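You operate a simulated robot arm through the tools that you are given. There is no shell and no other tool. Be economical: measure what you need, move in short steps, check, and stop when the job is done.

The job below is to be done with a simulated two-armed robot. You get a single attempt, and the scene is never put back.

## Task
Gauge the white valve at the press: over +1.0 into the REWORK bin, otherwise into the DONE tray.
Fine: from the TO PRESS rack; a light touch of the plunger, the cap stays as it is; leave the swing plate out. Set down upright: what you pick out.

Only the result counts: the job must be done as asked and must still hold three seconds after the hand-in. Knocking over, shifting, dropping, spilling or breaking anything else fails it. Lids that push on must go on centred and level and be pressed home; caps that screw on are set level and turned clockwise until they are tight.

## Robot
Two 7-joint arms with fingered hands on one trunk, on a carriage that runs on a rail from [1.37, -0.194] to [-0.492, 0.07] (x, y) and turns from -71 to 261 degrees about z. Base frame: it is fixed where the carriage stands at the start and does not move with it; the origin is on the floor, on the carriage's upright axis, x ahead of it, y to its left, z up. Units: m, degrees, N and s.
The left shoulder is at the start at [0.07, 0.188, 1.248], the right one opposite. With the tool pointing down near the work surface each hand reaches from about 0.1 to 0.82 m from the robot's upright axis, wherever it stands, measured 20 degrees to its own side. Places, roughly: DONE tray [0.4, 0.4, 0.9]; REWORK bin [0.3, 0.5, 0.9]; dark blue swing plate [0.4, 0.6, 0.9]; height display [0.2, 0.6, 0.9]; pocket of the swing plate [0.4, 0.6, 0.9]; red lock knob [0.6, 0.7, 0.9]. Payload 4 kg a hand.
The TCP of each hand is the grasp point between the finger pads, 0.026 m short of the fingertips. In the tool frame z runs along the fingers and y along their closing line. The gripper opens to 0.132 m. The gripper's body begins 0.073 m behind the TCP. The gripper is a hand of 4 fingers: y runs from the thumb to the fingers, the wrist lies at [0, 0, -0.224] in the tool frame.
Orientation is told as [roll, pitch, yaw] about the base's x, y, z axes, in that order, counted from this pose: with the fingers straight down and closing along the base's y, the tool's x points along the base's -x, its y along +y and its z along -z.

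## Interface
- The arms move only by the tool jog_arm. It takes "left_moves", "right_moves" or both (then of equal length, played together; a hand with none holds still); each is a list of rows, each a list of 6 numbers: the shift along the tool's x, y, z in m, then the turn, a rotation vector about the tool's x, y, z in degrees. In form: [[dx, dy, dz, rx, ry, rz], ...]. A call has 1 to 12 rows; each row shifts and turns the commanded pose from where the row before left it, along the tool's axes as they then stand. Rows are played at 5 a second. More than 0.05 m and 8.6 degrees between two rows, and nothing of the call is played. Where a pose cannot be reached the arm comes as near as it can. A force on the tool above 40 N (or 10 N above the force at the start of the call, whichever is more), or a blocked arm, ends the call early, and 0.2 s more pass. In this call time passes only in rows, and 0.2 s behind the last. It gives the time, the measured TCP pose, the force on the tool (base axes), the opening and the grip force at its end, in the units of the frame above (readings bear some noise), with the torque about the TCP (base axes, N m) and any sound that the robot's microphone picked up.
- Cameras (640 x 400 px; columns grow to the right, rows downward): "scene" is now at [0.1238, 0.0369, 1.4614]; the picture's right is [0.46, -0.89, 0.00], its down [-0.62, -0.32, -0.72] and it looks along [0.64, 0.33, -0.70] (base axes); focal length 274 px, centre (320, 200). "left" rides on the left gripper at [-0.073, 0.006, -0.093] in its tool frame; the picture's right is [-0.08, -1.00, 0.00], its down [0.78, -0.06, -0.62] and it looks along [0.61, -0.05, 0.79] (tool axes); focal length 230 px, centre (320, 200). "right" rides on the right gripper at [0.073, 0.006, -0.093] in its tool frame; the picture's right is [-0.08, 1.00, 0.00], its down [-0.78, -0.06, -0.62] and it looks along [-0.62, -0.05, 0.79] (tool axes); focal length 230 px, centre (320, 200). There is no depth. A picture from a camera that has moved, and an enlarged one, comes with that camera's place and axes in the base frame and with its lens.
- grab_frame(camera): a new picture of that camera. It takes no simulated time.
- raise_lower(by): slides the trunk up (or, below 0, down) by that many m; the arms and the scene camera ride with it, the base frame stays. It gives what a move gives, with no picture.
- drive_base(legs): drives the robot by 1 to 6 legs, each [ahead, left, turn to the left] in m, m and degrees, along the robot's own axes; the way and the turn of a leg run together, so that a leg with both is an arc; at most 1.5 m and 180 degrees a leg. The arms and the cameras ride along, it lands a little off, and it stops where it bumps. It keeps to its track: a leg is cut to what the track allows. It gives what a move gives.
- finger_targets(finger1, finger2, finger3, thumb_bend, hand): sets how far each is bent, from 0 (flat) to 1 (curled in); at 0.3 the hand is open as for a grip, at 0.7 the pads meet at the TCP. One left out holds its place. A second passes; each finger stops where it meets its share of the squeeze, and holds until it gets a number again. It is the only way to open and close the hand. It gives what a move gives, with no picture; readings hold the bend of each and the force on the fingers (four entries, about 0 where the hand has none), thumb and palm.
- turn_head(pan, tilt): turns the head with the scene camera to pan (to the left, within 86 degrees either way) and tilt (down, from -29 to 69), counted from straight ahead of the robot. It gives what a move gives.
- zoom(camera, box): a new picture of the part [left, top, right, bottom] of that camera's present view, enlarged. It takes no simulated time.
- close_job(): hands the job in; it is judged then, once.

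Work in short steps. Places have to be worked out from the pictures, the camera data and where the tool is seen: move nearer, look again, correct. Check each grasp and each placing, and mend what went wrong. You have 120 turns and 108 pictures in all, those below and enlarged ones among them. Open the grippers and draw the arms clear of the work before you hand the job in, unless the task says otherwise; then end with one line.

The tools are called after "Emit:" as a command line: name --argument value ..., lists and objects as JSON in quotes. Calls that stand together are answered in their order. jog_arm: Moves the arms, as the interface text tells. Its arguments: {"type":"object","properties":{"left_moves":{"type":"array"},"right_moves":{"type":"array"}},"required":[]} The other tools are called the same way: raise_lower (by) slides the trunk up or down; finger_targets (finger1, finger2, finger3, thumb_bend, hand) moves the fingers one by one; drive_base (legs) drives the base; turn_head (pan, tilt) turns the head that bears the scene camera; grab_frame (camera) takes a picture; zoom (camera, box) takes an enlarged picture of a part of a camera's view; close_job () hands the job in.

At the start:

```text
time_s: 0.0
left_eef_pos: [0.2675, 0.4038, 1.0004]
left_orientation: [0.0, -0.1, 0.1]
left_contact_force: [-0.1, -0.1, 1.0]
left_torque: [0.01, 0.02, 0.01]
left_width: 0.1316
left_grip_force: 0.1
left_shape: jaw
left_bend: [0.3, 0.3, 0.3, 0.3]
left_finger forces: [0.1, 0.0, 0.0, 0.0, 0.0, 0.1]
right_eef_pos: [0.335, 0.0089, 1.2454]
right_orientation: [0.1, 0.0, 0.0]
right_contact_force: [-0.5, 0.1, 0.1]
right_torque: [0.0, -0.01, 0.01]
right_width: 0.1321
right_grip_force: 0.0
right_shape: jaw
right_bend: [0.3, 0.3, 0.3, 0.3]
right_finger forces: [0.1, 0.0, 0.0, 0.0, 0.1, 0.0]
trunk travel left (down, up): [-0.725, 0.215]
robot x, y, heading: [-0.001, 0.0022, -0.1]
head pan, tilt: [27.3, 44.3]
```

scene: 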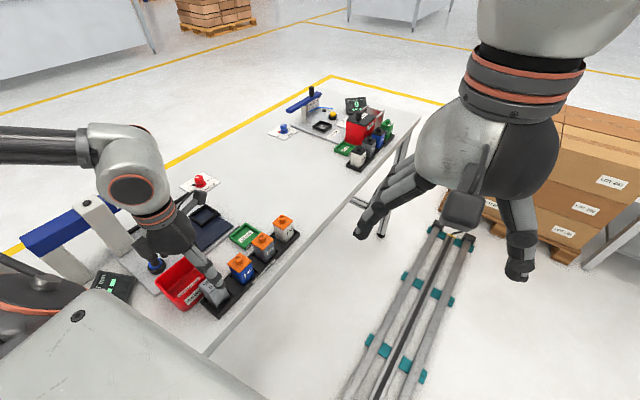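
right: 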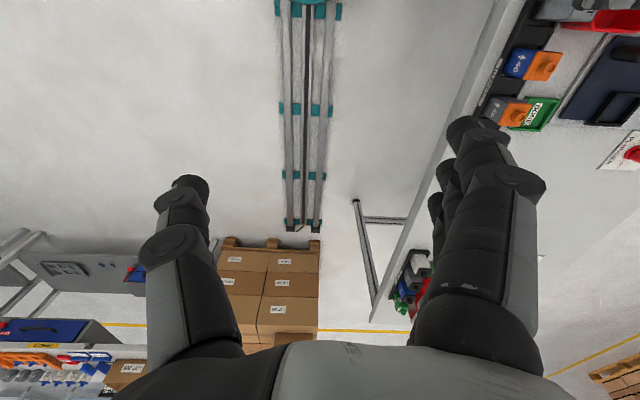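
left: 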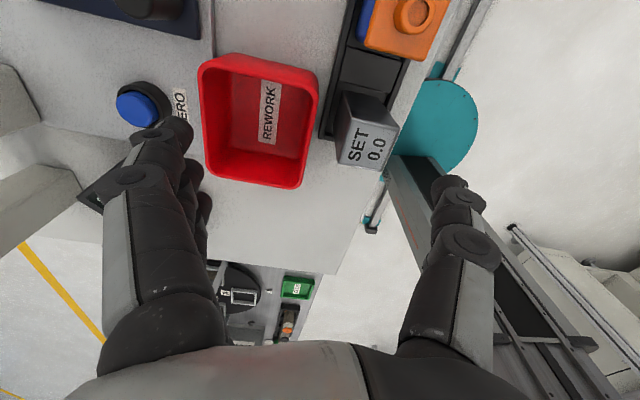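

I start by looking closer at the near press station and rack.

Emit:
zoom --camera "scene" --box '[0, 160, 320, 360]'

Emit:
zoom --camera "scene" --box '[260, 70, 420, 170]'

```text
2.00 times, centred on (160, 260) of scene
camera zoom: at [0.1238, 0.0369, 1.4614], right [0.46, -0.89, 0.0], down [-0.62, -0.32, -0.72], along [0.64, 0.33, -0.7], focal length 548 px, centre (640, 80)
```

zoom: 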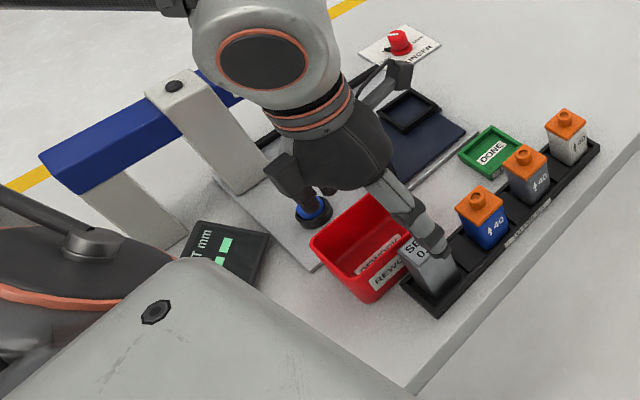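

```text
4.00 times, centred on (340, 120) of scene
camera zoom: at [0.1238, 0.0369, 1.4614], right [0.46, -0.89, 0.0], down [-0.62, -0.32, -0.72], along [0.64, 0.33, -0.7], focal length 1096 px, centre (240, 520)
```

zoom: 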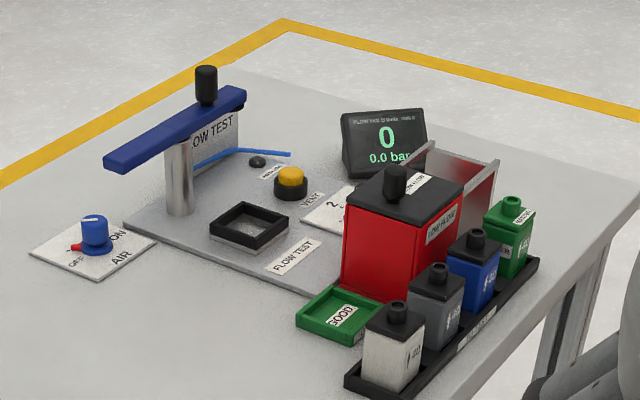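

The left hand hides the station; I lift it and draw it to the right to get a clear view.

Emit:
jog_arm --left_moves '[[0, -0.03, -0.04, 0, 0, 0], [0, -0.03, -0.04, 0, 0, 0], [0, -0.03, -0.04, 0, 0, 0], [0, -0.03, -0.04, 0, 0, 0], [0.03, -0.03, -0.03, 0, 0, 0], [0.03, 0, -0.03, 0, 0, 0]]'

Emit:
turn_head --pan 50 --tilt 45

Emit:
grab_frame --camera "scene"

Emit:
grab_frame --camera "left"

```text
refused: row 5 steps farther than a row can; nothing moved
```

```text
time_s: 0.9
left_eef_pos: [0.2676, 0.4035, 1.0004]
left_orientation: [0.0, 0.0, 0.1]
left_contact_force: [-0.2, -0.1, 0.0]
left_torque: [0.0, 0.03, -0.02]
left_width: 0.1319
left_grip_force: 0.0
left_shape: jaw
left_bend: [0.3, 0.3, 0.3, 0.3]
left_finger forces: [0.0, 0.0, 0.0, 0.0, 0.0, 0.0]
right_eef_pos: [0.3337, 0.0092, 1.246]
right_orientation: [0.2, 0.0, 0.0]
right_contact_force: [0.3, 0.1, 0.4]
right_torque: [-0.02, 0.01, -0.02]
right_width: 0.1318
right_grip_force: 0.0
right_shape: jaw
right_bend: [0.3, 0.3, 0.3, 0.3]
right_finger forces: [0.1, 0.1, 0.1, 0.1, 0.0, 0.1]
trunk travel left (down, up): [-0.725, 0.215]
robot x, y, heading: [0.0013, -0.0018, 0.0]
head pan, tilt: [50.0, 45.0]
```

```text
102 pictures are left
camera scene: at [0.1033, 0.0616, 1.4604], right [0.77, -0.64, 0.0], down [-0.46, -0.54, -0.71], along [0.46, 0.54, -0.71], focal length 274 px, centre (320, 200)
```

scene: 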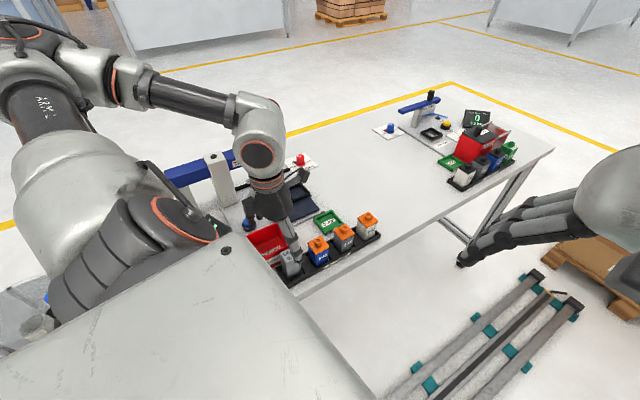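

```text
101 pictures are left
camera left: at [0.3404, 0.4098, 1.0932], right [0.08, -1.0, 0.0], down [-0.79, -0.06, 0.62], along [-0.61, -0.05, -0.79], focal length 230 px, centre (320, 200)
```

left: 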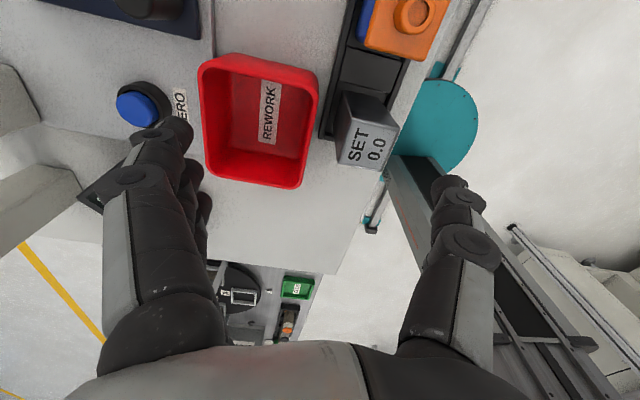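

Row 5 was too long; I use smaller steps.

Emit:
jog_arm --left_moves '[[0, -0.02, -0.04, 0, 0, 0], [0, -0.02, -0.04, 0, 0, 0], [0, -0.02, -0.04, 0, 0, 0], [0, -0.03, -0.03, 0, 0, 0], [0.02, -0.03, -0.03, 0, 0, 0], [0.03, -0.02, -0.03, 0, 0, 0], [0.03, -0.02, 0, 0, 0, 0]]'

Emit:
grab_frame --camera "scene"

Emit:
grab_frame --camera "left"

```text
time_s: 2.5
left_eef_pos: [0.2019, 0.2394, 1.222]
left_orientation: [0.2, -0.1, 0.0]
left_contact_force: [-0.5, 0.1, -0.3]
left_torque: [0.03, 0.01, -0.02]
left_width: 0.132
left_grip_force: 0.1
left_shape: jaw
left_bend: [0.3, 0.3, 0.3, 0.3]
left_finger forces: [0.1, 0.0, 0.1, 0.0, 0.0, 0.0]
left hand out of reach, approached as far as the arm can: row 7
right_eef_pos: [0.3342, 0.006, 1.2459]
right_orientation: [0.3, -0.2, 0.0]
right_contact_force: [-0.7, -0.3, -0.3]
right_torque: [0.05, -0.03, -0.03]
right_width: 0.1319
right_grip_force: 0.0
right_shape: jaw
right_bend: [0.3, 0.3, 0.3, 0.3]
right_finger forces: [0.1, 0.1, 0.0, 0.0, 0.1, 0.0]
trunk travel left (down, up): [-0.725, 0.215]
robot x, y, heading: [0.002, -0.0024, -0.0]
head pan, tilt: [50.0, 45.0]
```

```text
100 pictures are left
camera scene: at [0.1024, 0.0588, 1.4605], right [0.77, -0.64, 0.0], down [-0.45, -0.54, -0.71], along [0.45, 0.54, -0.71], focal length 274 px, centre (320, 200)
```

scene: 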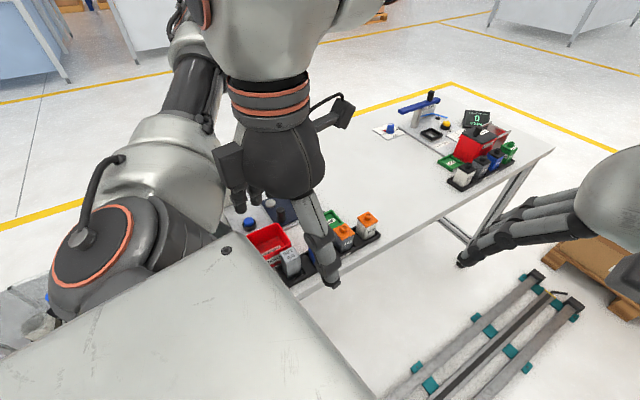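

```text
99 pictures are left
camera left: at [0.2754, 0.2445, 1.3149], right [0.08, -1.0, 0.0], down [-0.78, -0.06, 0.62], along [-0.62, -0.05, -0.79], focal length 230 px, centre (320, 200)
```

left: 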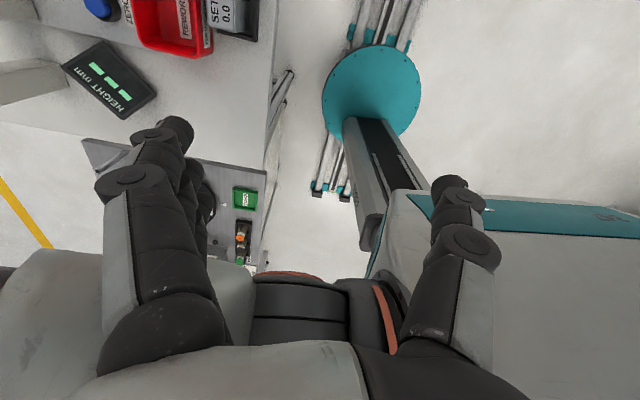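

The height display reads "---". I turn the robot left so it faces the station, with both hands raised, and look again.

Emit:
drive_base --legs '[[0, 0, 50]]'

Emit:
turn_head --pan 5 --tilt 50

Emit:
grab_frame --camera "scene"

```text
time_s: 5.1
left_eef_pos: [-0.0529, 0.3107, 1.2207]
left_orientation: [0.0, 0.0, 50.0]
left_contact_force: [-0.1, 1.0, 0.5]
left_torque: [0.02, 0.01, -0.02]
left_width: 0.1318
left_grip_force: 0.0
left_shape: jaw
left_bend: [0.3, 0.3, 0.3, 0.3]
left_finger forces: [0.0, 0.0, 0.0, 0.0, 0.0, 0.0]
right_eef_pos: [0.2084, 0.2625, 1.2463]
right_orientation: [0.1, 0.1, 49.9]
right_contact_force: [-0.2, 0.4, 0.1]
right_torque: [-0.01, -0.03, 0.02]
right_width: 0.132
right_grip_force: 0.1
right_shape: jaw
right_bend: [0.3, 0.3, 0.3, 0.3]
right_finger forces: [0.0, 0.0, 0.1, 0.0, 0.0, 0.0]
trunk travel left (down, up): [-0.725, 0.215]
robot x, y, heading: [-0.0005, -0.0017, 50.2]
head pan, tilt: [50.0, 45.0]
```

```text
time_s: 6.2
left_eef_pos: [-0.0525, 0.3109, 1.2209]
left_orientation: [0.0, 0.1, 50.0]
left_contact_force: [-0.2, -0.1, 0.0]
left_torque: [-0.02, 0.03, -0.02]
left_width: 0.1318
left_grip_force: 0.1
left_shape: jaw
left_bend: [0.3, 0.3, 0.3, 0.3]
left_finger forces: [0.1, 0.0, 0.0, 0.0, 0.0, 0.0]
right_eef_pos: [0.2079, 0.2635, 1.2462]
right_orientation: [0.0, 0.1, 49.9]
right_contact_force: [0.1, -0.4, -0.7]
right_torque: [-0.01, 0.01, -0.02]
right_width: 0.1321
right_grip_force: 0.1
right_shape: jaw
right_bend: [0.3, 0.3, 0.3, 0.3]
right_finger forces: [0.1, 0.0, 0.0, 0.1, 0.0, 0.0]
trunk travel left (down, up): [-0.725, 0.215]
robot x, y, heading: [-0.0003, -0.0005, 49.7]
head pan, tilt: [5.0, 50.0]
```

```text
98 pictures are left
camera scene: at [0.0775, 0.1007, 1.4534], right [0.82, -0.57, 0.0], down [-0.44, -0.63, -0.64], along [0.37, 0.53, -0.77], focal length 274 px, centre (320, 200)
```

scene: 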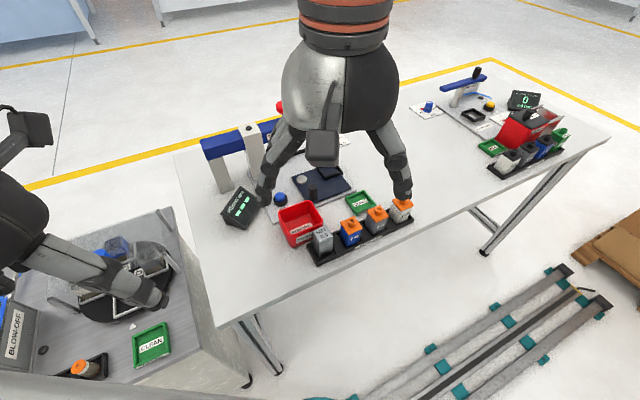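

The right hand now blocks the view; I shift it to the robot's right and up a little.

Emit:
jog_arm --right_moves '[[0, -0.04, 0, 0, 0, 0], [0, -0.04, 0, 0, 0, 0], [0, -0.04, 0, 0, 0, 0], [0, -0.04, 0, 0, 0, 0], [0, -0.04, 0, 0, 0, 0], [0, -0.04, 0, 0, 0, 0]]'

Emit:
grab_frame --camera "scene"

Emit:
zoom --camera "scene" --box '[190, 90, 430, 270]'

```text
time_s: 7.6
left_eef_pos: [-0.0521, 0.3099, 1.2217]
left_orientation: [0.1, -0.1, 50.0]
left_contact_force: [0.3, -0.6, 0.8]
left_torque: [0.01, 0.03, -0.01]
left_width: 0.1319
left_grip_force: 0.0
left_shape: jaw
left_bend: [0.3, 0.3, 0.3, 0.3]
left_finger forces: [0.1, 0.1, 0.0, 0.0, 0.0, 0.0]
right_eef_pos: [0.3952, 0.1082, 1.2449]
right_orientation: [0.1, 0.1, 50.0]
right_contact_force: [-0.1, -0.1, 0.5]
right_torque: [0.02, -0.02, 0.01]
right_width: 0.132
right_grip_force: 0.1
right_shape: jaw
right_bend: [0.3, 0.3, 0.3, 0.3]
right_finger forces: [0.1, 0.0, 0.0, 0.1, 0.0, 0.1]
trunk travel left (down, up): [-0.725, 0.215]
robot x, y, heading: [0.0033, 0.0018, 50.1]
head pan, tilt: [5.0, 50.0]
```

```text
97 pictures are left
camera scene: at [0.079, 0.0987, 1.4535], right [0.82, -0.57, 0.0], down [-0.44, -0.63, -0.64], along [0.37, 0.53, -0.77], focal length 274 px, centre (320, 200)
```

scene: 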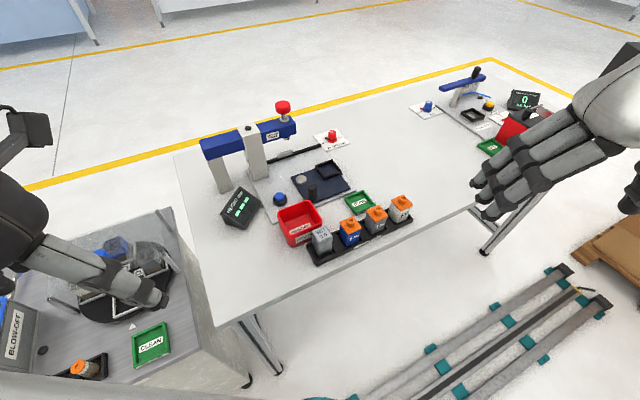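

```text
2.22 times, centred on (310, 180) of scene
camera zoom: at [0.079, 0.0987, 1.4535], right [0.82, -0.57, 0.0], down [-0.44, -0.63, -0.64], along [0.37, 0.53, -0.77], focal length 609 px, centre (342, 244)
```

zoom: 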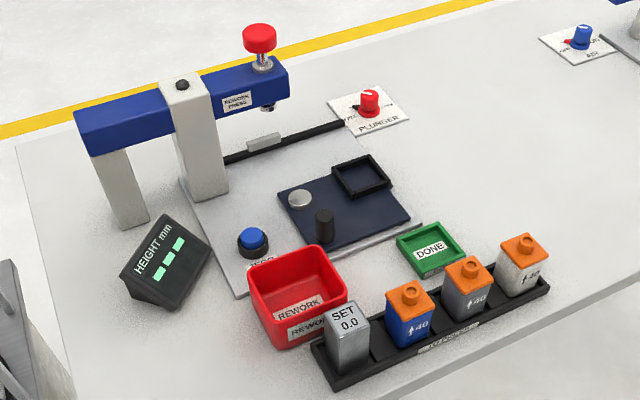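

Now the station is visible; I zoom on the plunger, lock and plate for the labels.

Emit:
zoom --camera "scene" --box '[270, 95, 370, 157]'

Emit:
zoom --camera "scene" --box '[260, 150, 360, 212]'

Emit:
zoom --camera "scene" --box '[300, 180, 420, 270]'

```text
6.40 times, centred on (320, 126) of scene
camera zoom: at [0.079, 0.0987, 1.4535], right [0.82, -0.57, 0.0], down [-0.44, -0.63, -0.64], along [0.37, 0.53, -0.77], focal length 1753 px, centre (320, 674)
```

zoom: 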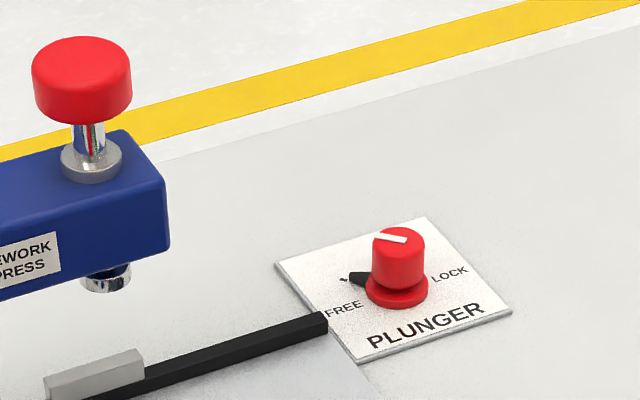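

```text
6.40 times, centred on (310, 181) of scene
camera zoom: at [0.079, 0.0987, 1.4535], right [0.82, -0.57, 0.0], down [-0.44, -0.63, -0.64], along [0.37, 0.53, -0.77], focal length 1753 px, centre (384, 322)
```

zoom: 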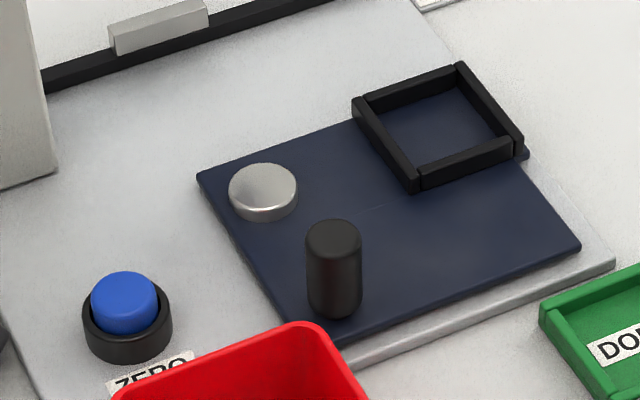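

```text
4.44 times, centred on (360, 225) of scene
camera zoom: at [0.079, 0.0987, 1.4535], right [0.82, -0.57, 0.0], down [-0.44, -0.63, -0.64], along [0.37, 0.53, -0.77], focal length 1218 px, centre (142, 89)
```

zoom: 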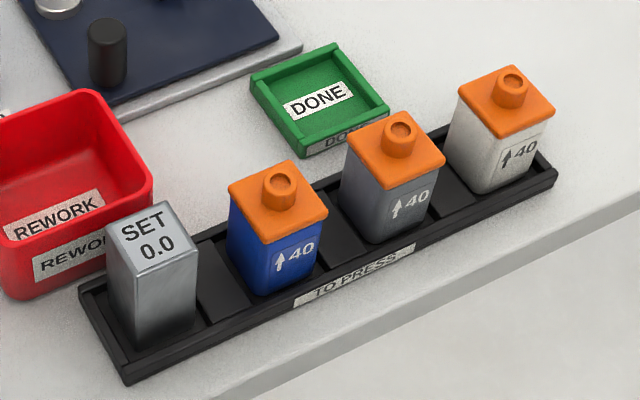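

Station layout is clear: SET 0.0 master, three valves, swing plate pivoting near (0.34,0.56), plunger about (0.35,0.64). I turn back to a heading of about 30° so the left hand covers everything well.

Emit:
drive_base --legs '[[0, 0, -20]]'

Emit:
turn_head --pan 25 --tilt 50

```text
time_s: 9.1
left_eef_pos: [0.0552, 0.3101, 1.2216]
left_orientation: [0.1, 0.0, 30.1]
left_contact_force: [0.4, -0.2, -0.5]
left_torque: [0.01, -0.03, 0.0]
left_width: 0.1319
left_grip_force: 0.0
left_shape: jaw
left_bend: [0.3, 0.3, 0.3, 0.3]
left_finger forces: [0.0, 0.0, 0.0, 0.0, 0.0, 0.0]
right_eef_pos: [0.407, -0.0301, 1.2453]
right_orientation: [0.0, -0.1, 29.9]
right_contact_force: [-0.3, -0.4, -0.3]
right_torque: [0.02, -0.02, -0.01]
right_width: 0.1318
right_grip_force: 0.1
right_shape: jaw
right_bend: [0.3, 0.3, 0.3, 0.3]
right_finger forces: [0.0, 0.0, 0.0, 0.0, 0.0, 0.1]
trunk travel left (down, up): [-0.725, 0.215]
robot x, y, heading: [-0.001, 0.0017, 29.9]
head pan, tilt: [5.0, 50.0]
```

```text
time_s: 9.9
left_eef_pos: [0.0566, 0.3112, 1.2218]
left_orientation: [0.0, 0.0, 30.0]
left_contact_force: [-0.5, 0.2, -0.1]
left_torque: [0.03, 0.03, 0.01]
left_width: 0.1319
left_grip_force: 0.0
left_shape: jaw
left_bend: [0.3, 0.3, 0.3, 0.3]
left_finger forces: [0.1, 0.0, 0.0, 0.1, 0.0, 0.0]
right_eef_pos: [0.407, -0.0308, 1.2449]
right_orientation: [0.1, -0.1, 30.1]
right_contact_force: [-0.3, 0.4, 0.5]
right_torque: [-0.02, 0.01, 0.0]
right_width: 0.1316
right_grip_force: 0.0
right_shape: jaw
right_bend: [0.3, 0.3, 0.3, 0.3]
right_finger forces: [0.0, 0.1, 0.1, 0.0, 0.1, 0.0]
trunk travel left (down, up): [-0.725, 0.215]
robot x, y, heading: [-0.0025, 0.0011, 30.1]
head pan, tilt: [25.0, 50.0]
```

I move the left hand above the rack, high up, and turn it to the table's -8° alignment.

Emit:
jog_arm --left_moves '[[-0.043, -0.0116, 0, 0, 0, 0], [-0.043, -0.0116, 0, 0, 0, 0], [-0.043, -0.0116, 0, 0, 0, 0], [-0.043, -0.0116, 0, 0, 0, 0], [-0.043, -0.0116, 0, 0, 0, 0], [-0.043, -0.0116, 0, 0, 0, 0], [-0.043, -0.0116, 0, 0, 0, 0], [0, 0, 0, 0, 0, 7.6], [0, 0, 0, 0, 0, 7.6], [0, 0, 0, 0, 0, 7.6], [0, 0, 0, 0, 0, 7.6], [0, 0, 0, 0, 0, 7.6]]'

Emit:
grab_frame --camera "left"

Emit:
grab_frame --camera "scene"

```text
time_s: 12.6
left_eef_pos: [0.3564, 0.3894, 1.2202]
left_orientation: [0.0, 0.0, -8.0]
left_contact_force: [-0.9, 0.1, 0.5]
left_torque: [-0.01, 0.03, -0.01]
left_width: 0.1319
left_grip_force: 0.0
left_shape: jaw
left_bend: [0.3, 0.3, 0.3, 0.3]
left_finger forces: [0.0, 0.1, 0.1, 0.1, 0.0, 0.0]
right_eef_pos: [0.4074, -0.0303, 1.245]
right_orientation: [0.2, -0.1, 30.0]
right_contact_force: [-0.4, 0.1, -0.6]
right_torque: [0.02, -0.03, -0.06]
right_width: 0.1321
right_grip_force: 0.0
right_shape: jaw
right_bend: [0.3, 0.3, 0.3, 0.3]
right_finger forces: [0.1, 0.0, 0.1, 0.0, 0.1, 0.0]
trunk travel left (down, up): [-0.725, 0.215]
robot x, y, heading: [0.0001, 0.002, 30.0]
head pan, tilt: [25.0, 50.0]
```

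```text
92 pictures are left
camera left: at [0.4307, 0.3857, 1.314], right [-0.06, -1.0, 0.0], down [-0.79, 0.05, 0.62], along [-0.62, 0.04, -0.79], focal length 230 px, centre (320, 200)
```

left: 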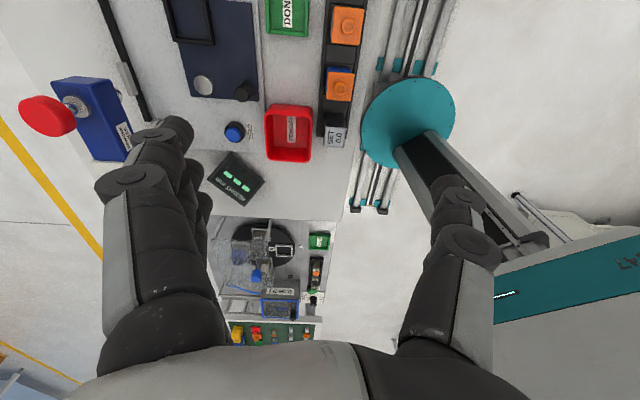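

```text
91 pictures are left
camera scene: at [0.0884, 0.0876, 1.4534], right [0.82, -0.57, 0.0], down [-0.44, -0.63, -0.64], along [0.37, 0.53, -0.77], focal length 274 px, centre (320, 200)
```

scene: 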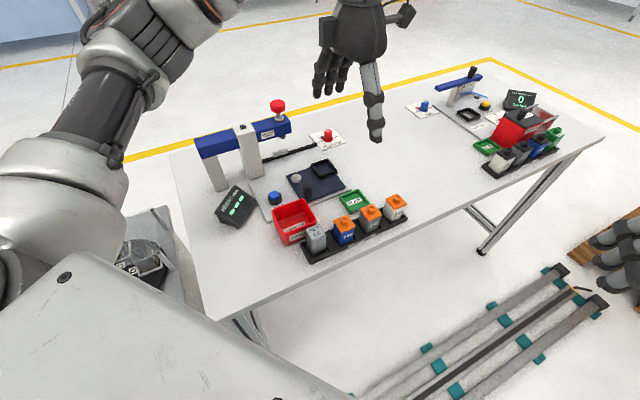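

The camera sees the plate, bin and master nicely. I move the hand +x by 0.14 and down 0.08 to bring the white valve, tray and pocket into view.

Emit:
jog_arm --left_moves '[[-0.035, 0, 0.02, 0, 0, 0], [-0.035, 0, 0.02, 0, 0, 0], [-0.035, 0, 0.02, 0, 0, 0], [-0.035, 0, 0.02, 0, 0, 0]]'

Emit:
grab_frame --camera "left"

Emit:
zoom --camera "scene" --box '[250, 90, 430, 260]'

```text
time_s: 13.6
left_eef_pos: [0.4959, 0.3726, 1.144]
left_orientation: [0.2, 0.1, -7.9]
left_contact_force: [0.2, -0.3, -0.3]
left_torque: [0.02, 0.0, 0.0]
left_width: 0.1321
left_grip_force: 0.1
left_shape: jaw
left_bend: [0.3, 0.3, 0.3, 0.3]
left_finger forces: [0.0, 0.1, 0.0, 0.1, 0.0, 0.1]
right_eef_pos: [0.4093, -0.0309, 1.2435]
right_orientation: [0.1, 0.0, 30.0]
right_contact_force: [0.4, 0.6, -0.1]
right_torque: [0.02, 0.02, 0.02]
right_width: 0.1318
right_grip_force: 0.0
right_shape: jaw
right_bend: [0.3, 0.3, 0.3, 0.3]
right_finger forces: [0.0, 0.1, 0.0, 0.0, 0.0, 0.0]
trunk travel left (down, up): [-0.725, 0.215]
robot x, y, heading: [-0.0033, 0.001, 29.9]
head pan, tilt: [25.0, 50.0]
```

```text
90 pictures are left
camera left: at [0.5688, 0.368, 1.2359], right [-0.06, -1.0, 0.0], down [-0.79, 0.05, 0.62], along [-0.62, 0.04, -0.79], focal length 230 px, centre (320, 200)
```

left: 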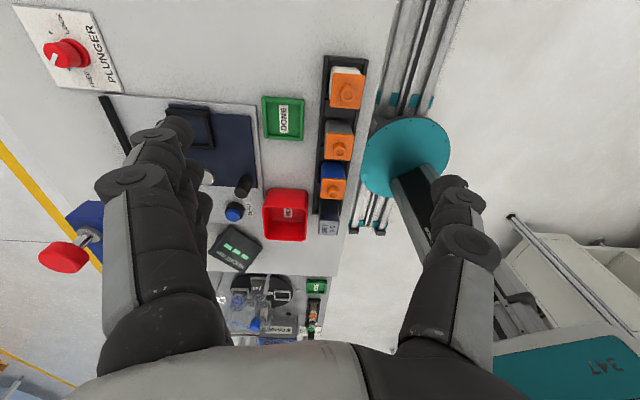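

```text
2.35 times, centred on (340, 175) of scene
camera zoom: at [0.0903, 0.087, 1.4533], right [0.82, -0.57, 0.0], down [-0.44, -0.63, -0.64], along [0.37, 0.53, -0.77], focal length 645 px, centre (273, 259)
```

zoom: 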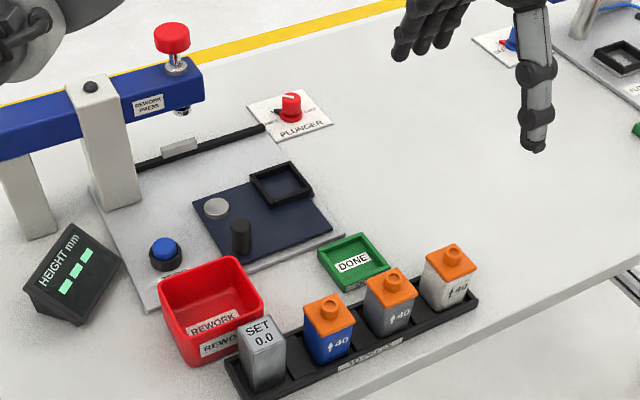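

By triangulation: white cap top ≈(0.499,0.341,0.941), SET master top ≈(0.275,0.370,0.943), pocket ≈(0.449,0.584,0.875), pivot ≈(0.360,0.598), plunger ≈(0.373,0.687). I'll zero the gauge with the master first; I bring the hand above it, turned so it closes along the rack (bin is tight behind it).

Emit:
jog_arm --left_moves '[[0.0437, -0.0067, 0, 0, 0, 0], [0.0437, -0.0067, 0, 0, 0, 0], [0.0437, -0.0067, 0, 0, 0, 0], [0.0437, -0.0067, 0, 0, 0, 0], [0.0437, -0.0067, 0, 0, 0, 0], [0, 0, 0, 0, 0, -8.2], [0, 0, 0, 0, 0, -8.2], [0, 0, 0, 0, 0, -8.2], [0, 0, 0, 0, 0, -8.2], [0, 0, 0, 0, 0, -8.2], [0, 0, 0, 0, 0, -8.2]]'

Emit:
jog_arm --left_moves '[[0, 0, 0, 0, 0, -8.2], [0, 0, 0, 0, 0, -8.2], [0, 0, 0, 0, 0, -8.2], [0, 0, 0, 0, 0, -8.2], [0, 0, 0, 0, 0, -8.0]]'

Emit:
grab_frame --camera "left"

Emit:
grab_frame --camera "scene"

```text
time_s: 15.9
left_eef_pos: [0.2747, 0.3701, 1.1427]
left_orientation: [0.0, -0.1, 41.5]
left_contact_force: [-0.6, 0.2, -0.3]
left_torque: [-0.01, 0.01, 0.0]
left_width: 0.1319
left_grip_force: 0.0
left_shape: jaw
left_bend: [0.3, 0.3, 0.3, 0.3]
left_finger forces: [0.1, 0.0, 0.0, 0.0, 0.1, 0.0]
right_eef_pos: [0.4062, -0.0313, 1.245]
right_orientation: [0.1, 0.0, 30.0]
right_contact_force: [-0.5, -0.2, -0.3]
right_torque: [0.01, -0.01, 0.0]
right_width: 0.1319
right_grip_force: 0.0
right_shape: jaw
right_bend: [0.3, 0.3, 0.3, 0.3]
right_finger forces: [0.1, 0.1, 0.1, 0.0, 0.0, 0.1]
trunk travel left (down, up): [-0.725, 0.215]
robot x, y, heading: [0.0008, 0.0002, 30.1]
head pan, tilt: [25.0, 50.0]
```

```text
time_s: 17.1
left_eef_pos: [0.2738, 0.3676, 1.142]
left_orientation: [0.0, 0.0, 82.2]
left_contact_force: [0.6, 1.6, -0.5]
left_torque: [-0.02, 0.03, 0.0]
left_width: 0.1319
left_grip_force: 0.0
left_shape: jaw
left_bend: [0.3, 0.3, 0.3, 0.3]
left_finger forces: [0.0, 0.1, 0.1, 0.0, 0.1, 0.0]
right_eef_pos: [0.4075, -0.0302, 1.2454]
right_orientation: [0.1, 0.0, 30.0]
right_contact_force: [-0.8, 0.3, 0.0]
right_torque: [-0.01, -0.01, 0.01]
right_width: 0.1318
right_grip_force: 0.0
right_shape: jaw
right_bend: [0.3, 0.3, 0.3, 0.3]
right_finger forces: [0.0, 0.0, 0.0, 0.1, 0.0, 0.0]
trunk travel left (down, up): [-0.725, 0.215]
robot x, y, heading: [0.0016, -0.0021, 29.9]
head pan, tilt: [25.0, 50.0]
```

```text
88 pictures are left
camera left: at [0.2784, 0.4417, 1.2351], right [1.0, -0.06, 0.0], down [-0.05, -0.79, 0.62], along [-0.04, -0.62, -0.79], focal length 230 px, centre (320, 200)
```

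left: 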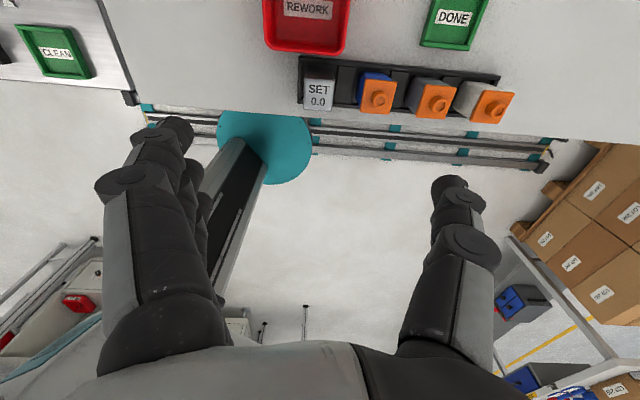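

```text
87 pictures are left
camera scene: at [0.0884, 0.0875, 1.4534], right [0.82, -0.57, 0.0], down [-0.44, -0.63, -0.64], along [0.37, 0.53, -0.77], focal length 274 px, centre (320, 200)
```

scene: 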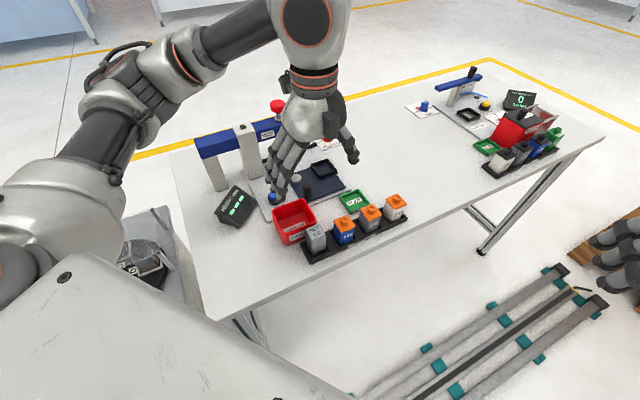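

I zoom to measure the master's top and its neighbours precisely.

Emit:
zoom --camera "left" --box '[250, 0, 410, 120]'

Emit:
zoom --camera "scene" --box '[265, 190, 345, 265]'

```text
3.33 times, centred on (330, 60) of left
camera zoom: at [0.2784, 0.4417, 1.2351], right [1.0, -0.06, 0.0], down [-0.05, -0.79, 0.62], along [-0.04, -0.62, -0.79], focal length 767 px, centre (287, 667)
```

zoom: 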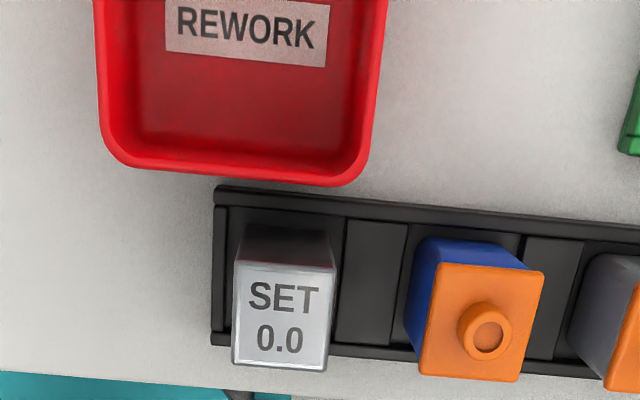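

```text
5.33 times, centred on (305, 228) of scene
camera zoom: at [0.0884, 0.0875, 1.4534], right [0.82, -0.57, 0.0], down [-0.44, -0.63, -0.64], along [0.37, 0.53, -0.77], focal length 1461 px, centre (400, 53)
```

zoom: 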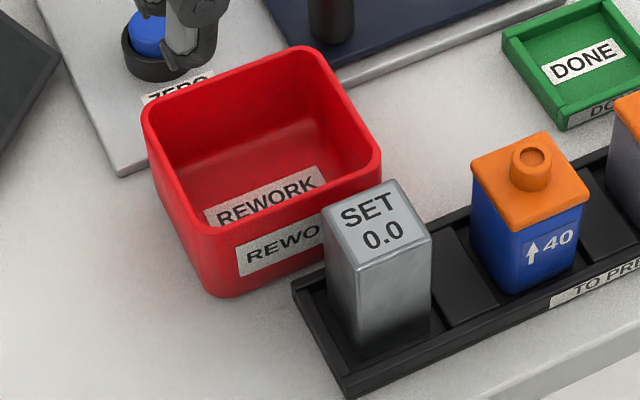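

Master top centre ≈(0.274,0.371,0.940), about 35 mm wide; bin wall 20 mm behind it. I preshape: outer fingers flat, middle finger open, thumb half-bent to fit the gap to the blue valve.

Emit:
finger_targets --hand "left" --finger1 0.05 --finger2 0.4 --finger3 0.05 --thumb_bend 0.5

Emit:
grab_frame --camera "left"

Emit:
zoom --camera "scene" --box '[230, 80, 390, 200]'

```text
time_s: 18.1
left_eef_pos: [0.2738, 0.369, 1.1414]
left_orientation: [0.0, 0.1, 82.0]
left_contact_force: [0.3, -0.6, -0.5]
left_torque: [-0.01, 0.03, -0.03]
left_width: 0.1297
left_grip_force: 0.0
left_shape: fingers
left_bend: [0.05, 0.4, 0.05, 0.5]
left_finger forces: [0.1, 0.0, 0.0, 0.0, 0.1, 0.0]
right_eef_pos: [0.4076, -0.0321, 1.2444]
right_orientation: [0.1, 0.0, 30.0]
right_contact_force: [0.7, -0.3, -0.6]
right_torque: [-0.01, 0.01, -0.02]
right_width: 0.132
right_grip_force: 0.0
right_shape: jaw
right_bend: [0.3, 0.3, 0.3, 0.3]
right_finger forces: [0.0, 0.0, 0.0, 0.0, 0.0, 0.1]
trunk travel left (down, up): [-0.725, 0.215]
robot x, y, heading: [0.0008, 0.0012, 30.0]
head pan, tilt: [25.0, 50.0]
```

```text
84 pictures are left
camera left: at [0.2786, 0.4417, 1.2351], right [1.0, -0.06, 0.0], down [-0.05, -0.79, 0.62], along [-0.04, -0.61, -0.79], focal length 230 px, centre (320, 200)
```

left: 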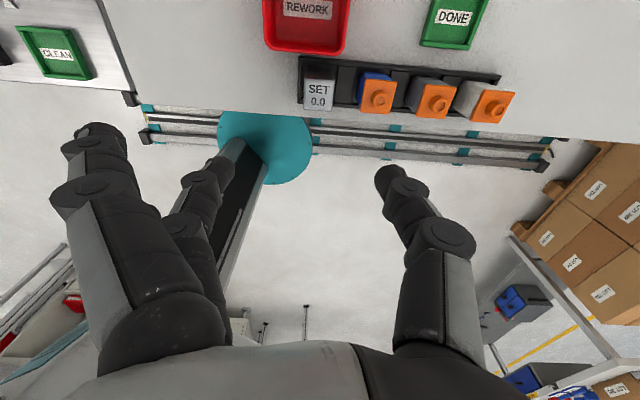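

```text
3.33 times, centred on (310, 140) of scene
camera zoom: at [0.0884, 0.0875, 1.4534], right [0.82, -0.57, 0.0], down [-0.44, -0.63, -0.64], along [0.37, 0.53, -0.77], focal length 913 px, centre (353, 400)
```

zoom: 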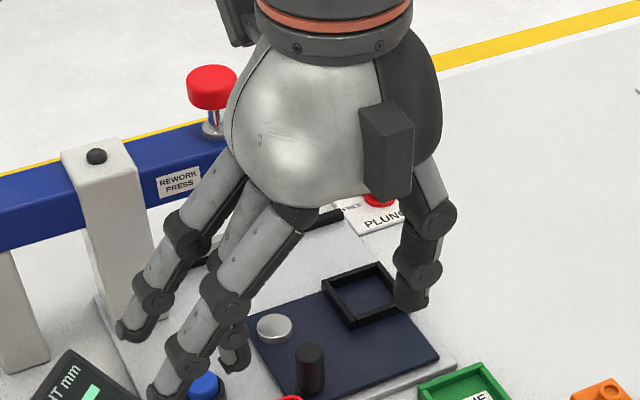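

Fingers are shaped well. I bend the thumb slightly more and descend straight to just above the master's top, then check.

Emit:
finger_targets --hand "left" --thumb_bend 0.53

Emit:
jog_arm --left_moves '[[-0.002, 0, 0.04, 0, 0, 0], [0, 0, 0.04, 0, 0, 0], [0, 0, 0.04, 0, 0, 0], [0, 0, 0.03, 0, 0, 0], [0, 0, 0.018, 0, 0, 0]]'

Emit:
grab_frame --camera "left"

Emit:
zoom --camera "scene" --box '[230, 150, 390, 270]'

```text
time_s: 19.1
left_eef_pos: [0.2743, 0.3687, 1.1422]
left_orientation: [0.1, 0.0, 82.0]
left_contact_force: [-0.1, 0.2, 0.2]
left_torque: [0.03, 0.03, -0.02]
left_width: 0.1248
left_grip_force: 0.0
left_shape: fingers
left_bend: [0.05, 0.4, 0.05, 0.53]
left_finger forces: [0.1, 0.1, 0.0, 0.1, 0.0, 0.0]
right_eef_pos: [0.4077, -0.0299, 1.2445]
right_orientation: [0.1, 0.0, 30.0]
right_contact_force: [0.0, -0.2, -0.6]
right_torque: [0.01, 0.01, 0.0]
right_width: 0.1319
right_grip_force: 0.0
right_shape: jaw
right_bend: [0.3, 0.3, 0.3, 0.3]
right_finger forces: [0.1, 0.0, 0.0, 0.0, 0.1, 0.1]
trunk travel left (down, up): [-0.725, 0.215]
robot x, y, heading: [0.0031, -0.0002, 29.9]
head pan, tilt: [25.0, 50.0]
```

```text
time_s: 20.4
left_eef_pos: [0.2739, 0.3715, 0.9729]
left_orientation: [-0.1, -0.1, 82.0]
left_contact_force: [0.6, 0.0, -0.4]
left_torque: [0.02, -0.03, 0.0]
left_width: 0.1247
left_grip_force: 0.1
left_shape: fingers
left_bend: [0.05, 0.4, 0.05, 0.53]
left_finger forces: [0.0, 0.0, 0.1, 0.0, 0.0, 0.1]
right_eef_pos: [0.4082, -0.0302, 1.2451]
right_orientation: [0.0, 0.0, 29.9]
right_contact_force: [0.3, -0.1, -0.5]
right_torque: [-0.01, 0.03, 0.02]
right_width: 0.1319
right_grip_force: 0.0
right_shape: jaw
right_bend: [0.3, 0.3, 0.3, 0.3]
right_finger forces: [0.0, 0.0, 0.0, 0.1, 0.0, 0.0]
trunk travel left (down, up): [-0.725, 0.215]
robot x, y, heading: [0.0006, -0.0024, 29.8]
head pan, tilt: [25.0, 50.0]
```

```text
82 pictures are left
camera left: at [0.2785, 0.4452, 1.0666], right [1.0, -0.06, 0.0], down [-0.05, -0.79, 0.62], along [-0.04, -0.61, -0.79], focal length 230 px, centre (320, 200)
```

left: 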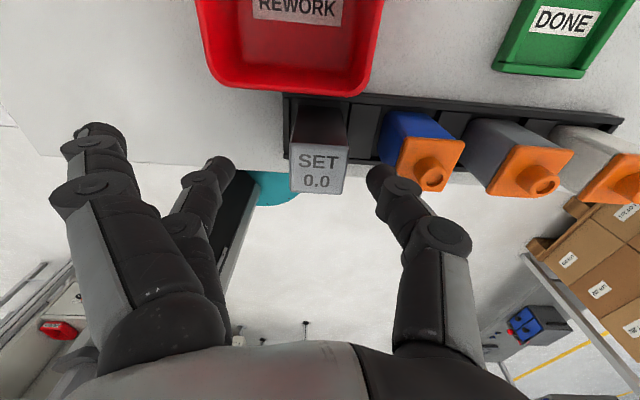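

```text
3.33 times, centred on (310, 210) of scene
camera zoom: at [0.0884, 0.0874, 1.4535], right [0.82, -0.57, 0.0], down [-0.44, -0.63, -0.64], along [0.37, 0.53, -0.77], focal length 913 px, centre (353, 167)
```

zoom: 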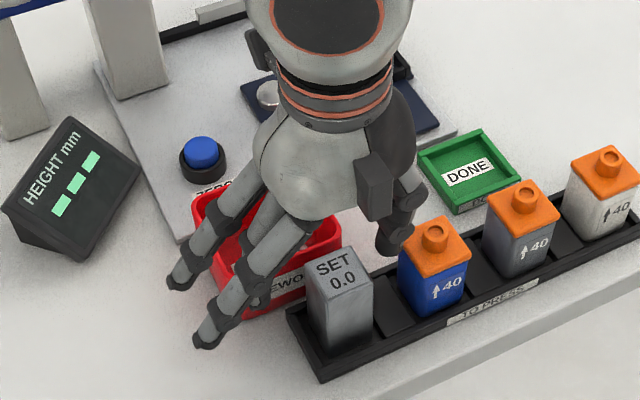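

With the current yaw, the thumb would pass too close to the blue cap. Closing across the rack, with fingertips barely below the bin rim, is safer; I rise, and turn the hand back to -8°.

Emit:
jog_arm --left_moves '[[0, 0, -0.04, 0, 0, 0], [0, 0, -0.04, 0, 0, 0], [0, 0, 0, 0, 0, 8.2], [0, 0, 0, 0, 0, 8.2], [0, 0, 0, 0, 0, 8.2], [0, 0, 0, 0, 0, 8.2], [0, 0, 0, 0, 0, 8.2], [0, 0, 0, 0, 0, 8.2], [0, 0, 0, 0, 0, 8.2], [0, 0, 0, 0, 0, 8.2], [0, 0, 0, 0, 0, 8.2], [0, 0, 0, 0, 0, 8.2]]'

Emit:
finger_targets --hand "left" --finger1 0.52 --finger2 0.52 --finger3 0.52 --thumb_bend 0.45

Emit:
jog_arm --left_moves '[[0, 0, 0.03, 0, 0, 8.0], [0, 0, 0.03, 0, 0, 0]]'

Emit:
grab_frame --camera "left"

Emit:
zoom --camera "scene" --box '[230, 150, 390, 270]'

```text
time_s: 22.9
left_eef_pos: [0.2739, 0.3715, 1.0535]
left_orientation: [-0.1, 0.0, -0.1]
left_contact_force: [0.5, -0.6, 0.4]
left_torque: [0.01, 0.0, 0.03]
left_width: 0.1244
left_grip_force: 0.1
left_shape: fingers
left_bend: [0.05, 0.4, 0.05, 0.53]
left_finger forces: [0.0, 0.1, 0.0, 0.0, 0.0, 0.0]
right_eef_pos: [0.4081, -0.0304, 1.2449]
right_orientation: [0.1, 0.0, 29.9]
right_contact_force: [-0.5, 0.2, 1.1]
right_torque: [0.0, 0.03, 0.0]
right_width: 0.1317
right_grip_force: 0.0
right_shape: jaw
right_bend: [0.3, 0.3, 0.3, 0.3]
right_finger forces: [0.0, 0.0, 0.1, 0.0, 0.0, 0.1]
trunk travel left (down, up): [-0.725, 0.215]
robot x, y, heading: [0.0018, -0.0018, 30.0]
head pan, tilt: [25.0, 50.0]
```

```text
time_s: 23.9
left_eef_pos: [0.2731, 0.3716, 1.0526]
left_orientation: [0.0, -0.1, 0.1]
left_contact_force: [-0.2, 0.4, 0.3]
left_torque: [-0.03, 0.02, -0.05]
left_width: 0.0759
left_grip_force: 0.0
left_shape: fingers
left_bend: [0.52, 0.52, 0.52, 0.45]
left_finger forces: [0.1, 0.0, 0.0, 0.0, 0.0, 0.0]
right_eef_pos: [0.4081, -0.0308, 1.2451]
right_orientation: [0.1, 0.0, 30.0]
right_contact_force: [0.7, 0.3, 0.5]
right_torque: [0.01, 0.01, -0.01]
right_width: 0.1318
right_grip_force: 0.0
right_shape: jaw
right_bend: [0.3, 0.3, 0.3, 0.3]
right_finger forces: [0.1, 0.0, 0.0, 0.0, 0.0, 0.1]
trunk travel left (down, up): [-0.725, 0.215]
robot x, y, heading: [0.0019, 0.0018, 29.9]
head pan, tilt: [25.0, 50.0]
```

```text
time_s: 24.6
left_eef_pos: [0.2731, 0.3716, 0.9939]
left_orientation: [0.1, 0.0, -8.0]
left_contact_force: [0.4, 0.2, 0.0]
left_torque: [-0.01, 0.01, 0.0]
left_width: 0.0757
left_grip_force: 0.1
left_shape: fingers
left_bend: [0.52, 0.52, 0.52, 0.45]
left_finger forces: [0.0, 0.0, 0.0, 0.1, 0.0, 0.0]
right_eef_pos: [0.4071, -0.0299, 1.2452]
right_orientation: [0.1, 0.0, 29.9]
right_contact_force: [-0.8, 0.4, 0.3]
right_torque: [0.02, 0.03, 0.0]
right_width: 0.1318
right_grip_force: 0.0
right_shape: jaw
right_bend: [0.3, 0.3, 0.3, 0.3]
right_finger forces: [0.0, 0.0, 0.1, 0.1, 0.0, 0.0]
trunk travel left (down, up): [-0.725, 0.215]
robot x, y, heading: [-0.0014, 0.0028, 30.0]
head pan, tilt: [25.0, 50.0]
```

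```text
80 pictures are left
camera left: at [0.3457, 0.3675, 1.087], right [-0.06, -1.0, 0.0], down [-0.79, 0.05, 0.62], along [-0.62, 0.04, -0.79], focal length 230 px, centre (320, 200)
```

left: 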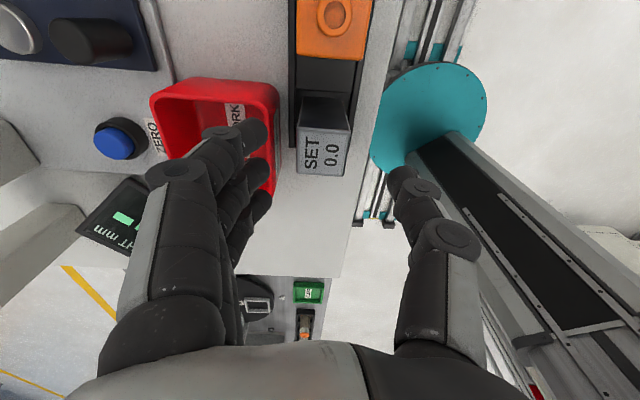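

```text
3.33 times, centred on (310, 210) of scene
camera zoom: at [0.0884, 0.088, 1.4535], right [0.82, -0.57, 0.0], down [-0.44, -0.63, -0.64], along [0.37, 0.53, -0.77], focal length 913 px, centre (353, 167)
```

zoom: 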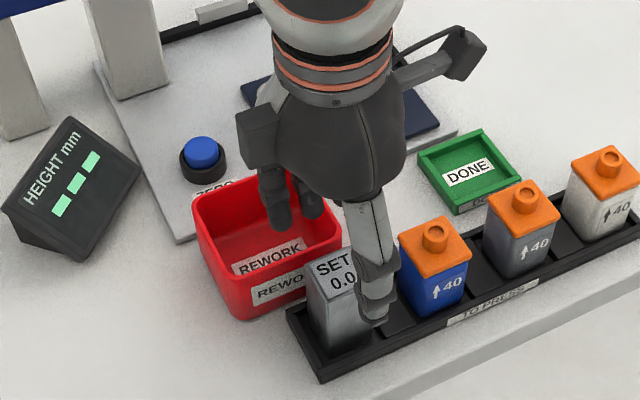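

Block sits ~2.5 mm toward the table edge from hand centre. I close the fingers slightly more, correct, and descend partway for a check.

Emit:
finger_targets --hand "left" --finger1 0.555 --finger2 0.555 --finger3 0.555

Emit:
jog_arm --left_moves '[[0.002, -0.0025, 0.015, 0, 0, 0], [0, 0, 0.015, 0, 0, 0]]'

Emit:
grab_frame --camera "left"

```text
time_s: 25.6
left_eef_pos: [0.2732, 0.3719, 0.9932]
left_orientation: [0.0, 0.0, -7.8]
left_contact_force: [-0.7, -1.5, -0.1]
left_torque: [-0.04, -0.02, -0.03]
left_width: 0.0709
left_grip_force: 0.0
left_shape: fingers
left_bend: [0.55, 0.55, 0.55, 0.45]
left_finger forces: [0.0, 0.0, 0.0, 0.1, 0.0, 0.0]
right_eef_pos: [0.4078, -0.0295, 1.2437]
right_orientation: [0.1, 0.0, 30.1]
right_contact_force: [-0.3, 0.0, -0.2]
right_torque: [-0.01, 0.01, -0.02]
right_width: 0.1316
right_grip_force: 0.0
right_shape: jaw
right_bend: [0.3, 0.3, 0.3, 0.3]
right_finger forces: [0.0, 0.1, 0.0, 0.0, 0.0, 0.0]
trunk travel left (down, up): [-0.725, 0.215]
robot x, y, heading: [-0.0023, 0.0001, 30.0]
head pan, tilt: [25.0, 50.0]
```

```text
time_s: 26.1
left_eef_pos: [0.2718, 0.3705, 0.9667]
left_orientation: [0.0, 0.1, -7.9]
left_contact_force: [0.1, -0.1, 0.5]
left_torque: [-0.02, 0.01, -0.02]
left_width: 0.0708
left_grip_force: 0.1
left_shape: fingers
left_bend: [0.55, 0.55, 0.55, 0.45]
left_finger forces: [0.1, 0.1, 0.0, 0.0, 0.0, 0.0]
right_eef_pos: [0.4075, -0.0302, 1.2445]
right_orientation: [0.0, 0.0, 30.0]
right_contact_force: [-0.3, 0.1, 0.3]
right_torque: [-0.01, 0.0, 0.02]
right_width: 0.1317
right_grip_force: 0.0
right_shape: jaw
right_bend: [0.3, 0.3, 0.3, 0.3]
right_finger forces: [0.0, 0.1, 0.0, 0.0, 0.1, 0.1]
trunk travel left (down, up): [-0.725, 0.215]
robot x, y, heading: [0.0009, -0.0017, 29.9]
head pan, tilt: [25.0, 50.0]
```

```text
78 pictures are left
camera left: at [0.3452, 0.3654, 1.0587], right [-0.06, -1.0, 0.0], down [-0.79, 0.05, 0.62], along [-0.62, 0.04, -0.79], focal length 230 px, centre (320, 200)
```

left: 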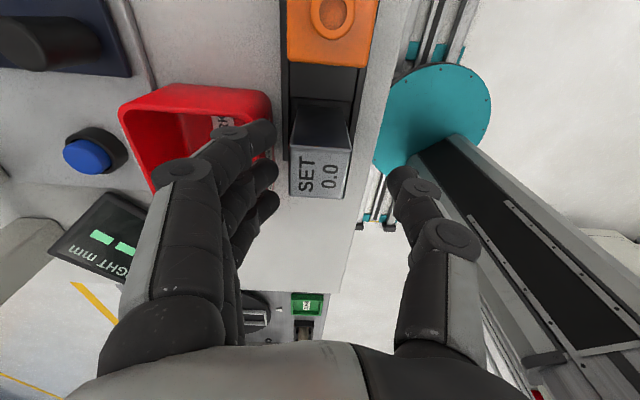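

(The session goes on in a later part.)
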